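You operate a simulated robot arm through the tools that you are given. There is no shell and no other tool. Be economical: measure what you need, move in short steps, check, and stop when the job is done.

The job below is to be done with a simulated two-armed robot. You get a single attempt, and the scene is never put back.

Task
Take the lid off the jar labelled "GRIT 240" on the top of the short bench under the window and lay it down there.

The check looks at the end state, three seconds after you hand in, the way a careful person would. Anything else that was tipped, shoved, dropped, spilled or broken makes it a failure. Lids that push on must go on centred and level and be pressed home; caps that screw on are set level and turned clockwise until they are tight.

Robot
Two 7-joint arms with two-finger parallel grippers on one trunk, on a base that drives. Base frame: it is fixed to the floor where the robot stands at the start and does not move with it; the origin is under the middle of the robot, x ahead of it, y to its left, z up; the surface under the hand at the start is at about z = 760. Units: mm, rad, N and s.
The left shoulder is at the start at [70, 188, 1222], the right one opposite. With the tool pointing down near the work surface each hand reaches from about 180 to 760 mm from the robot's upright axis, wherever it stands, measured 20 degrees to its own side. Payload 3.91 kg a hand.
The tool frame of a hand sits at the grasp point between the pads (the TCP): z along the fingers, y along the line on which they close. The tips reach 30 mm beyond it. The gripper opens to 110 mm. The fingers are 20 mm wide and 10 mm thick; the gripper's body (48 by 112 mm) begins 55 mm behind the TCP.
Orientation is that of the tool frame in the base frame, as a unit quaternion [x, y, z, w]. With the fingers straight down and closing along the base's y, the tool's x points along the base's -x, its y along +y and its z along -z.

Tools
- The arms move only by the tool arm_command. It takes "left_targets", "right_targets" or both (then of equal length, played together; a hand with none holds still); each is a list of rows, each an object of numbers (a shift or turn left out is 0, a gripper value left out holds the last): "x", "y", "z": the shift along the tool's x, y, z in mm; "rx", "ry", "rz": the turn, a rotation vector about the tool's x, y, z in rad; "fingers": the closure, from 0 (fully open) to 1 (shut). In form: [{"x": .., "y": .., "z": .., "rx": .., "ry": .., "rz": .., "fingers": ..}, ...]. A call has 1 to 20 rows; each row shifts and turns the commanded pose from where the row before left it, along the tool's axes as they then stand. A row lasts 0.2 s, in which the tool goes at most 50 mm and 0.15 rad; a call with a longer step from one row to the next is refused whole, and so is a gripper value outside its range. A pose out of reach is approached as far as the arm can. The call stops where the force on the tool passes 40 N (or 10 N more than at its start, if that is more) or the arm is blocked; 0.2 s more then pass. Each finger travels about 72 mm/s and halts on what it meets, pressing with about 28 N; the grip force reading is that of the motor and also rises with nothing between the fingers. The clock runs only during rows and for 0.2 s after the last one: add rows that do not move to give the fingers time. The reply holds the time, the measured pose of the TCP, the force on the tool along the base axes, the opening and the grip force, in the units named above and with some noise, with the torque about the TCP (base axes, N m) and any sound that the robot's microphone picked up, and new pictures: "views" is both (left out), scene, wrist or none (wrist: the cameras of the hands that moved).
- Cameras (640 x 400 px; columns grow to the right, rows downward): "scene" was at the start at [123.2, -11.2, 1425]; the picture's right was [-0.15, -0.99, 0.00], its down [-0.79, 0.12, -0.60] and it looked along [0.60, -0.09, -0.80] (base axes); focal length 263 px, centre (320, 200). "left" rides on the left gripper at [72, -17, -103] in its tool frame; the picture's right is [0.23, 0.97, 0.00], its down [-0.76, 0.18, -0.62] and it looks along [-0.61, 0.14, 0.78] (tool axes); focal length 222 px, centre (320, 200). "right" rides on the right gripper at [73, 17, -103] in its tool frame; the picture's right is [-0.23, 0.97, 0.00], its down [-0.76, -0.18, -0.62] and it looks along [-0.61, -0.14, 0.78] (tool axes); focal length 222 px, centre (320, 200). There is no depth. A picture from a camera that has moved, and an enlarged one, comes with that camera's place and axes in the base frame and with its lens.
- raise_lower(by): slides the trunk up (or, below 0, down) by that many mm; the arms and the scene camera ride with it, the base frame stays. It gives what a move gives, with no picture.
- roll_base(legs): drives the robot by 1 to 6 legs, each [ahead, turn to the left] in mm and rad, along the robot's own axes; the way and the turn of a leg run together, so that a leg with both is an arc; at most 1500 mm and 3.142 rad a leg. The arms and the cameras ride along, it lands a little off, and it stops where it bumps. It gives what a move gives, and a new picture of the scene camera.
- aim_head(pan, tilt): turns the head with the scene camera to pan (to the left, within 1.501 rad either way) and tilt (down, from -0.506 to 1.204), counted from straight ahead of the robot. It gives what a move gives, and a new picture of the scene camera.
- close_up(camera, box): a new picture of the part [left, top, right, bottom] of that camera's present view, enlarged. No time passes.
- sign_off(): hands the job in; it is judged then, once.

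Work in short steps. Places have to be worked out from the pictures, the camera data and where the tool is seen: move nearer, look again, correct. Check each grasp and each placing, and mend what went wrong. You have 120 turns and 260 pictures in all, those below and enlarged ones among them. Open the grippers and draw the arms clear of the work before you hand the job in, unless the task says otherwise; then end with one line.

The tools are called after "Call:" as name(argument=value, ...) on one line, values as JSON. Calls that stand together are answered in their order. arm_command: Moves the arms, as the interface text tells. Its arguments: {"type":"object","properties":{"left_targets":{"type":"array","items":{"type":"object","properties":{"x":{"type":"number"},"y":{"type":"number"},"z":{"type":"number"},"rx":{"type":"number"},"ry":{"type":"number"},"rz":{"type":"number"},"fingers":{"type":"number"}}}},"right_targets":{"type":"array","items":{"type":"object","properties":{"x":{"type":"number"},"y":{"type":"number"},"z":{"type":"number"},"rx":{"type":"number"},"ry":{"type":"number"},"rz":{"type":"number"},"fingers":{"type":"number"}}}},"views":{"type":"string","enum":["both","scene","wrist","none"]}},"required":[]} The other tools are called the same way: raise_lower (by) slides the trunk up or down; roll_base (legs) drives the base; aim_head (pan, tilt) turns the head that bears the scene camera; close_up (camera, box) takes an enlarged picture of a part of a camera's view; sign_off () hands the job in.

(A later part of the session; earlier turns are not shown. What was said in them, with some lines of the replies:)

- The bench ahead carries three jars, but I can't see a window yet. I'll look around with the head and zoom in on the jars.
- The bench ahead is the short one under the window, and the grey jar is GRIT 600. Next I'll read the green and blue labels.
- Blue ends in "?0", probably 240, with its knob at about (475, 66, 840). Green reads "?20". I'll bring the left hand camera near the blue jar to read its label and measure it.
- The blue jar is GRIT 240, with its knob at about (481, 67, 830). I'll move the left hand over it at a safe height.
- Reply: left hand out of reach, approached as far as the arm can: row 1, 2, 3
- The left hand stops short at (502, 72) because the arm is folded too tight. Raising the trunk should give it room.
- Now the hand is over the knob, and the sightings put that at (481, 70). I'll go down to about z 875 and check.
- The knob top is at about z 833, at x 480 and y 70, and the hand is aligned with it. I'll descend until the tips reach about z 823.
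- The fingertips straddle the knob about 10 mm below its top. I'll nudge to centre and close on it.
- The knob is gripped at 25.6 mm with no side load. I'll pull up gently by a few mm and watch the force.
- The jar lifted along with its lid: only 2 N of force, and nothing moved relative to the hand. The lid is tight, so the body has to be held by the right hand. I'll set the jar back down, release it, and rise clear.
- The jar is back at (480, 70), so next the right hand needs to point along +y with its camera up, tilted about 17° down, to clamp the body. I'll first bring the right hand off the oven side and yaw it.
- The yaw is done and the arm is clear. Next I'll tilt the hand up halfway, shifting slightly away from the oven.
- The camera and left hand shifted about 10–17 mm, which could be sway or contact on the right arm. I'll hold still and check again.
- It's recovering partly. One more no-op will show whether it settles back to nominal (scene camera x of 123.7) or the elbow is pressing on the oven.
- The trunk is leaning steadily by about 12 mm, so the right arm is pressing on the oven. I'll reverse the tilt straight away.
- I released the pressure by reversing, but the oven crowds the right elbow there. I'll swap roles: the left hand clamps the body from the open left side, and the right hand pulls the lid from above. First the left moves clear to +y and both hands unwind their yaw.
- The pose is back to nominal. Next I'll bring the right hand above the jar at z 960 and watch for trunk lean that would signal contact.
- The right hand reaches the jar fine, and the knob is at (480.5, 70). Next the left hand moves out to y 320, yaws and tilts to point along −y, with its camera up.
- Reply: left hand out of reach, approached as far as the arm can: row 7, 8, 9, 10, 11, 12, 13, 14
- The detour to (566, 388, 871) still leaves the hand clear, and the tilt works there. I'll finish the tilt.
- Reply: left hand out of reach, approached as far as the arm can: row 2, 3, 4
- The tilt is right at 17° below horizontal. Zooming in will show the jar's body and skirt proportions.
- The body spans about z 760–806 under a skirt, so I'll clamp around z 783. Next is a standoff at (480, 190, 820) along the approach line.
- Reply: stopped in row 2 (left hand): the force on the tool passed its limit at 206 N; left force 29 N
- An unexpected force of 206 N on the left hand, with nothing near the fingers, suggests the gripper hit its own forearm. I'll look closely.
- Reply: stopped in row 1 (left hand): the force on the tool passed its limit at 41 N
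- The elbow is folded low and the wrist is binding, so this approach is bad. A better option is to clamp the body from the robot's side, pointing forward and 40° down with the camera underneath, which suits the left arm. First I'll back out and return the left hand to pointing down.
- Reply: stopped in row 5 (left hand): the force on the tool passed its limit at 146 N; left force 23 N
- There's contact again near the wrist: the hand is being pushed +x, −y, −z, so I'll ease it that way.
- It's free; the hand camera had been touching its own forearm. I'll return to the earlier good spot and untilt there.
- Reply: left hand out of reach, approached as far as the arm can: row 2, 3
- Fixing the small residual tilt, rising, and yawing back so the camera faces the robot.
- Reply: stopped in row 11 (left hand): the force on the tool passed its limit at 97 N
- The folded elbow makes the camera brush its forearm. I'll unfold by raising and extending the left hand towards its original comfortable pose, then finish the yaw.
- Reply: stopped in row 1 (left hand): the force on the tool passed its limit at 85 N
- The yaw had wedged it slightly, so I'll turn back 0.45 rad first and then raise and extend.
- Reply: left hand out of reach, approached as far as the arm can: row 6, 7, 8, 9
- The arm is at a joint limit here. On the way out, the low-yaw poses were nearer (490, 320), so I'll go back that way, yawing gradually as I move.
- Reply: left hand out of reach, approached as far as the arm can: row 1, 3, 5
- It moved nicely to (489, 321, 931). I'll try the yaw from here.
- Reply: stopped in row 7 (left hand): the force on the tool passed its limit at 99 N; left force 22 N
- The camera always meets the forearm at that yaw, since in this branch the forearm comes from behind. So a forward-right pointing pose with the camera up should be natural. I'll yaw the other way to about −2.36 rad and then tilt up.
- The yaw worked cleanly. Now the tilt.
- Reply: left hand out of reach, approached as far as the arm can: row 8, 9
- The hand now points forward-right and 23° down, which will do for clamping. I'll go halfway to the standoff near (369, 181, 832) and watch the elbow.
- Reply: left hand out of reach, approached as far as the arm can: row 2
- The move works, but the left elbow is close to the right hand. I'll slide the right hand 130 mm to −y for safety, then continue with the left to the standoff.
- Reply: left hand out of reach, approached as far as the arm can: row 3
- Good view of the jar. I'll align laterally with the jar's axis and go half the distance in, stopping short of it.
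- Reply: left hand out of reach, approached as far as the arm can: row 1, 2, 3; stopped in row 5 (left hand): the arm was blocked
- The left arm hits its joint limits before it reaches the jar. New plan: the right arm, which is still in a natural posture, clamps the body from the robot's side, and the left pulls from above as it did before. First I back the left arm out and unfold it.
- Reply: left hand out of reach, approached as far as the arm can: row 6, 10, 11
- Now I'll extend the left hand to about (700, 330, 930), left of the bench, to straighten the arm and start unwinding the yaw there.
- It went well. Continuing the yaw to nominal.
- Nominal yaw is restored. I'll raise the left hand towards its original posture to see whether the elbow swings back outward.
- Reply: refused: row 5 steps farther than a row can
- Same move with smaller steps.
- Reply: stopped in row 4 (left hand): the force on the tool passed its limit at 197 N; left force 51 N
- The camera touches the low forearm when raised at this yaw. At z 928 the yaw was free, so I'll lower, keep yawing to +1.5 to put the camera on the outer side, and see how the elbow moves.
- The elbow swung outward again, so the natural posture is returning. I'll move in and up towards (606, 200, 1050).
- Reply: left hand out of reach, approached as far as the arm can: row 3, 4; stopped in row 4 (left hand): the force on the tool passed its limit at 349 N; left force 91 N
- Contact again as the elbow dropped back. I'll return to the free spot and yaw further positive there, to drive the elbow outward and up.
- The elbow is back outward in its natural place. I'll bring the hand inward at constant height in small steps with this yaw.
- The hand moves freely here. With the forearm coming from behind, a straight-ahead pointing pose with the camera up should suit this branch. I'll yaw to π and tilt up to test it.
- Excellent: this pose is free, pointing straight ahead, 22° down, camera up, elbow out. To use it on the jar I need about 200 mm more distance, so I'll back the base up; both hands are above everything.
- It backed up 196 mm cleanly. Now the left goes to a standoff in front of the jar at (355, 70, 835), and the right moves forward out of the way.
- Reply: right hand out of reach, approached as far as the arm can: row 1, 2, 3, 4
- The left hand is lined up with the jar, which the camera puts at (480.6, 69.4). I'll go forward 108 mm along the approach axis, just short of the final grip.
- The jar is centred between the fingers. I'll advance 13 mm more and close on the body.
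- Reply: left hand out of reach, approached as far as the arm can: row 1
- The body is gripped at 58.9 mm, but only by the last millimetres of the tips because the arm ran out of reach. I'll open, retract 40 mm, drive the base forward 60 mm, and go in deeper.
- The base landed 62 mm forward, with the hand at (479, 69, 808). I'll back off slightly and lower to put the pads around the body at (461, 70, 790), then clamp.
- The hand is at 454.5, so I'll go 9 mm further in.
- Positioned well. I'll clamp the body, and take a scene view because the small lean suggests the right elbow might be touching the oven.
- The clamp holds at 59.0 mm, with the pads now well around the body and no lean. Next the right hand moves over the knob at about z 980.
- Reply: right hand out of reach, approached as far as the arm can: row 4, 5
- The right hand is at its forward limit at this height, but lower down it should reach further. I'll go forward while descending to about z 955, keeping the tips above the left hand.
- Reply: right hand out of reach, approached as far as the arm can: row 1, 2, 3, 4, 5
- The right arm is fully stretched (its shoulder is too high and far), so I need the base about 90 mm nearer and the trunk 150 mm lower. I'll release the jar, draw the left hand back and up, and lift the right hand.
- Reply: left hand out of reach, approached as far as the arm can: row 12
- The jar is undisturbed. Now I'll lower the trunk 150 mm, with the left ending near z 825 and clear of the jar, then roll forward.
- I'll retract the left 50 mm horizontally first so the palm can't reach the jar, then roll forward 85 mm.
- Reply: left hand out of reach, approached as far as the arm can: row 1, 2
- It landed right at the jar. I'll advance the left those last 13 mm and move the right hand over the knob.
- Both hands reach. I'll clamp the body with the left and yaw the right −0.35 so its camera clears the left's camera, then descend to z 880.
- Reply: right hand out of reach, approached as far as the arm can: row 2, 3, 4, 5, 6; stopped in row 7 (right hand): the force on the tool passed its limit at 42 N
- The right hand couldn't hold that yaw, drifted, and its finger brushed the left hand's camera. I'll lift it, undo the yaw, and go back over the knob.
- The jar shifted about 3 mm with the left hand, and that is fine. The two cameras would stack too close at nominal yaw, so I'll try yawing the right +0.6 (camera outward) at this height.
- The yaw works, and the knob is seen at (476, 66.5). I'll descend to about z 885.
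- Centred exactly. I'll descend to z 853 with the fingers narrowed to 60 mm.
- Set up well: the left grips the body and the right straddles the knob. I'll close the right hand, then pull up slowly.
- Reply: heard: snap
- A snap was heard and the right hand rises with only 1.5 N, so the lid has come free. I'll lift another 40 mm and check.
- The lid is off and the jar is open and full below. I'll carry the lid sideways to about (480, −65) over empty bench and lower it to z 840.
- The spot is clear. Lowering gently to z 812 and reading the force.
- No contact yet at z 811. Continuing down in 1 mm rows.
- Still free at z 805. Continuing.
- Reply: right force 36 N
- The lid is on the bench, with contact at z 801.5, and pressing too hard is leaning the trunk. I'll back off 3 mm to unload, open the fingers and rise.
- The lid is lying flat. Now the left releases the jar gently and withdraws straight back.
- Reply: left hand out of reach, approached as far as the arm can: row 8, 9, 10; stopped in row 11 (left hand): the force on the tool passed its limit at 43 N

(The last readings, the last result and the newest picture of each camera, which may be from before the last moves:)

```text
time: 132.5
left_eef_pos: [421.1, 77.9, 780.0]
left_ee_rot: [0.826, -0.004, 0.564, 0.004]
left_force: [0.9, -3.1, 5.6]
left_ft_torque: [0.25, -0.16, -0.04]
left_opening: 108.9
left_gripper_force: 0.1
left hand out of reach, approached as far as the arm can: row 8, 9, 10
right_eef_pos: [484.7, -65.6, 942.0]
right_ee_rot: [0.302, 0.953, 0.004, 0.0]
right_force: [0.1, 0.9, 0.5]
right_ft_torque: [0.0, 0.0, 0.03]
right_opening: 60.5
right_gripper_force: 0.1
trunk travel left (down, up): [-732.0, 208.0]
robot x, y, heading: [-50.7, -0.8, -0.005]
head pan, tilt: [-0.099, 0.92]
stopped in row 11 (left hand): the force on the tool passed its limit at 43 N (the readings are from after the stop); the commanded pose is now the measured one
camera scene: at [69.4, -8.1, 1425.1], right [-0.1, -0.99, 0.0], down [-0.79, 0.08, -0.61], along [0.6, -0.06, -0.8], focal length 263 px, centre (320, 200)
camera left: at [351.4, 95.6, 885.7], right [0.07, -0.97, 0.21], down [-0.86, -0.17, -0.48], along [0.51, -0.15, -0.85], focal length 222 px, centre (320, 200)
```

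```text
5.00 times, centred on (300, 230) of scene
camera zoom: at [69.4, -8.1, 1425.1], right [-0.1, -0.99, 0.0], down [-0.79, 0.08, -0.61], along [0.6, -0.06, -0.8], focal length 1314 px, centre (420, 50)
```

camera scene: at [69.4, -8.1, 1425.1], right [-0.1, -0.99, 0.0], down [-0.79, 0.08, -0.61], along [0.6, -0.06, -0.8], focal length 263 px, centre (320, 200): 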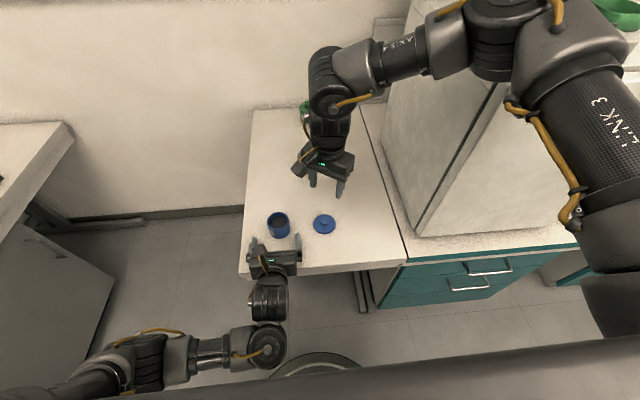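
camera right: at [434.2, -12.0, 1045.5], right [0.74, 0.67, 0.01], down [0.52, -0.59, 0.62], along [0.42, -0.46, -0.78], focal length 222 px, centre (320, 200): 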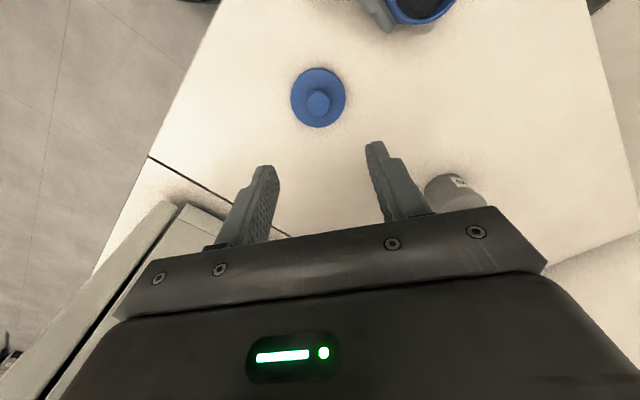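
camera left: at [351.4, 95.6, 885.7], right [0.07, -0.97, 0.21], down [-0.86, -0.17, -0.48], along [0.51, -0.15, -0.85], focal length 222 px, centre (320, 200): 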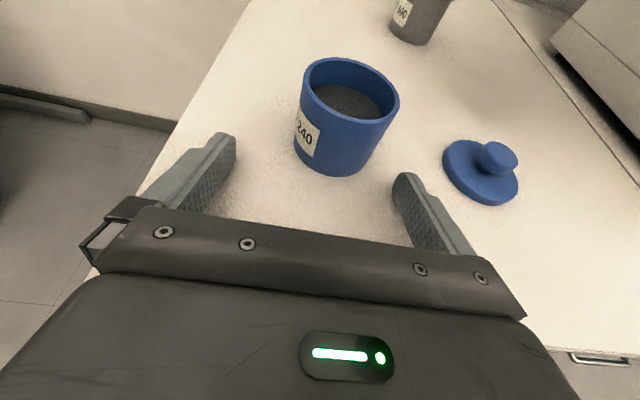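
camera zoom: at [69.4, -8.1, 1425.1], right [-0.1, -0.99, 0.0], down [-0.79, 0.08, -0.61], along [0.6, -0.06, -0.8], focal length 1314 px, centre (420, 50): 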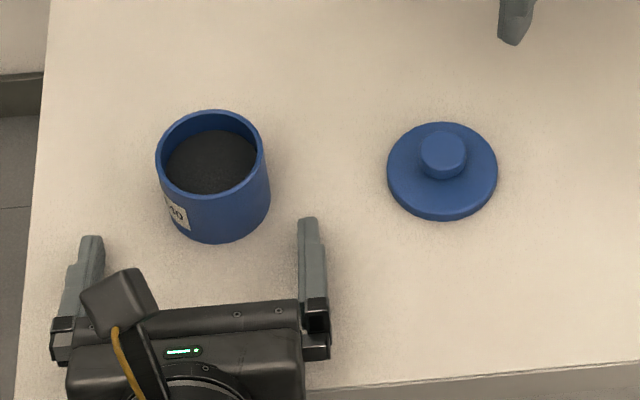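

The jar and lid are both fine. The left tips touch the bench lightly at the arm's inner limit, so I'll raise the trunk to lift both hands straight up, then back the base away.

Call:
raise_lower(by=120)

Call:
roll_base(legs=[[-150, 0]])

Call:
close_up(camera="scene", box=[220, 90, 420, 260])

Call:
close_up(camera="left", box=[0, 0, 640, 400])

```text
time: 134.0
left_eef_pos: [421.4, 76.9, 899.3]
left_ee_rot: [0.826, -0.005, 0.564, 0.004]
left_force: [0.5, 0.2, 0.1]
left_ft_torque: [-0.01, 0.03, -0.02]
left_opening: 110.1
left_gripper_force: 0.0
right_eef_pos: [483.4, -66.8, 1060.8]
right_ee_rot: [0.302, 0.953, 0.005, 0.001]
right_force: [-0.2, -0.2, 0.2]
right_ft_torque: [0.03, 0.0, -0.02]
right_opening: 60.4
right_gripper_force: 0.1
trunk travel left (down, up): [-852.0, 88.0]
robot x, y, heading: [-55.1, -2.8, 0.0]
head pan, tilt: [-0.099, 0.92]
```

```text
time: 135.3
left_eef_pos: [271.9, 77.8, 898.1]
left_ee_rot: [0.826, -0.004, 0.563, 0.003]
left_force: [0.5, -0.3, -0.3]
left_ft_torque: [-0.01, -0.04, -0.01]
left_opening: 110.0
left_gripper_force: 0.1
right_eef_pos: [335.5, -66.9, 1060.6]
right_ee_rot: [0.302, 0.953, 0.006, 0.0]
right_force: [0.3, -0.3, -0.2]
right_ft_torque: [-0.01, 0.01, -0.02]
right_opening: 60.5
right_gripper_force: 0.0
trunk travel left (down, up): [-852.0, 88.0]
robot x, y, heading: [-204.9, -1.7, -0.003]
head pan, tilt: [-0.099, 0.92]
camera scene: at [-77.9, -7.5, 1544.9], right [-0.1, -0.99, 0.0], down [-0.79, 0.08, -0.6], along [0.6, -0.06, -0.8], focal length 263 px, centre (320, 200)
```

scene: 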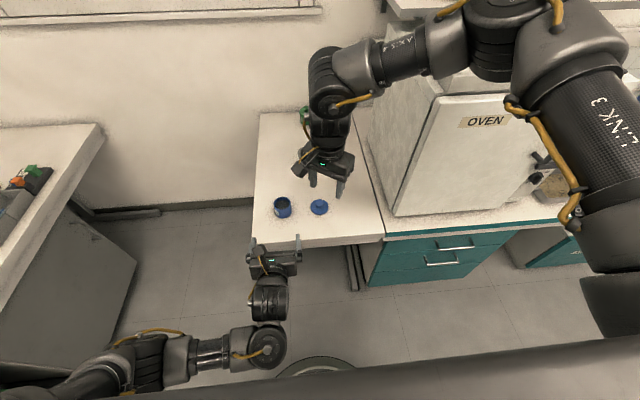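

```text
2.35 times, centred on (320, 175) of scene
camera zoom: at [-77.9, -7.5, 1544.9], right [-0.1, -0.99, 0.0], down [-0.79, 0.08, -0.6], along [0.6, -0.06, -0.8], focal length 618 px, centre (320, 259)
```

zoom: 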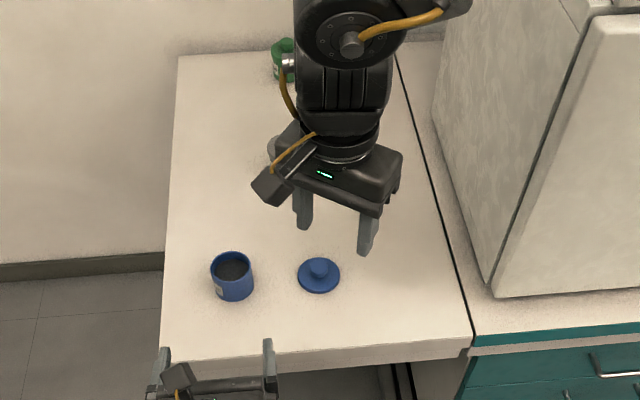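

```text
1.00 times, centred on (320, 200) of left (not enlarged: the box is as wide or as high as the picture)
camera zoom: at [202.8, 96.4, 1004.5], right [0.07, -0.97, 0.21], down [-0.86, -0.17, -0.48], along [0.5, -0.15, -0.85], focal length 222 px, centre (320, 200)
```

zoom: 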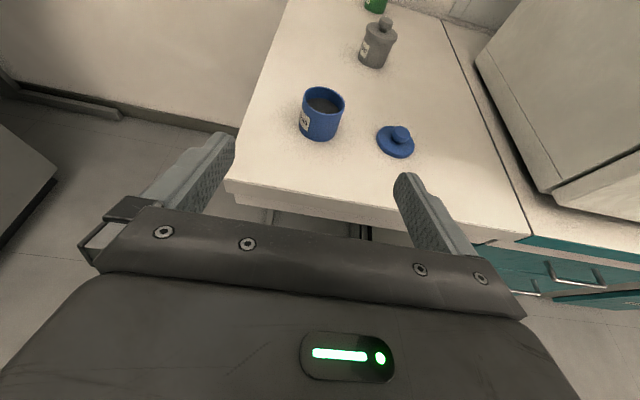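

The jar stands upright and open, its lid lies flat beside it on the bench, and the other jars look undisturbed. Both hands are open and clear, so I'm handing in.

Call:
sign_off()

```text
The job is handed in.
```

The lid is off the GRIT 240 jar and lying flat on the short bench beside it; the jar is upright with nothing visibly spilled, though it slid about 3 mm, and the right arm pressed on the oven at one point with no visible shift.
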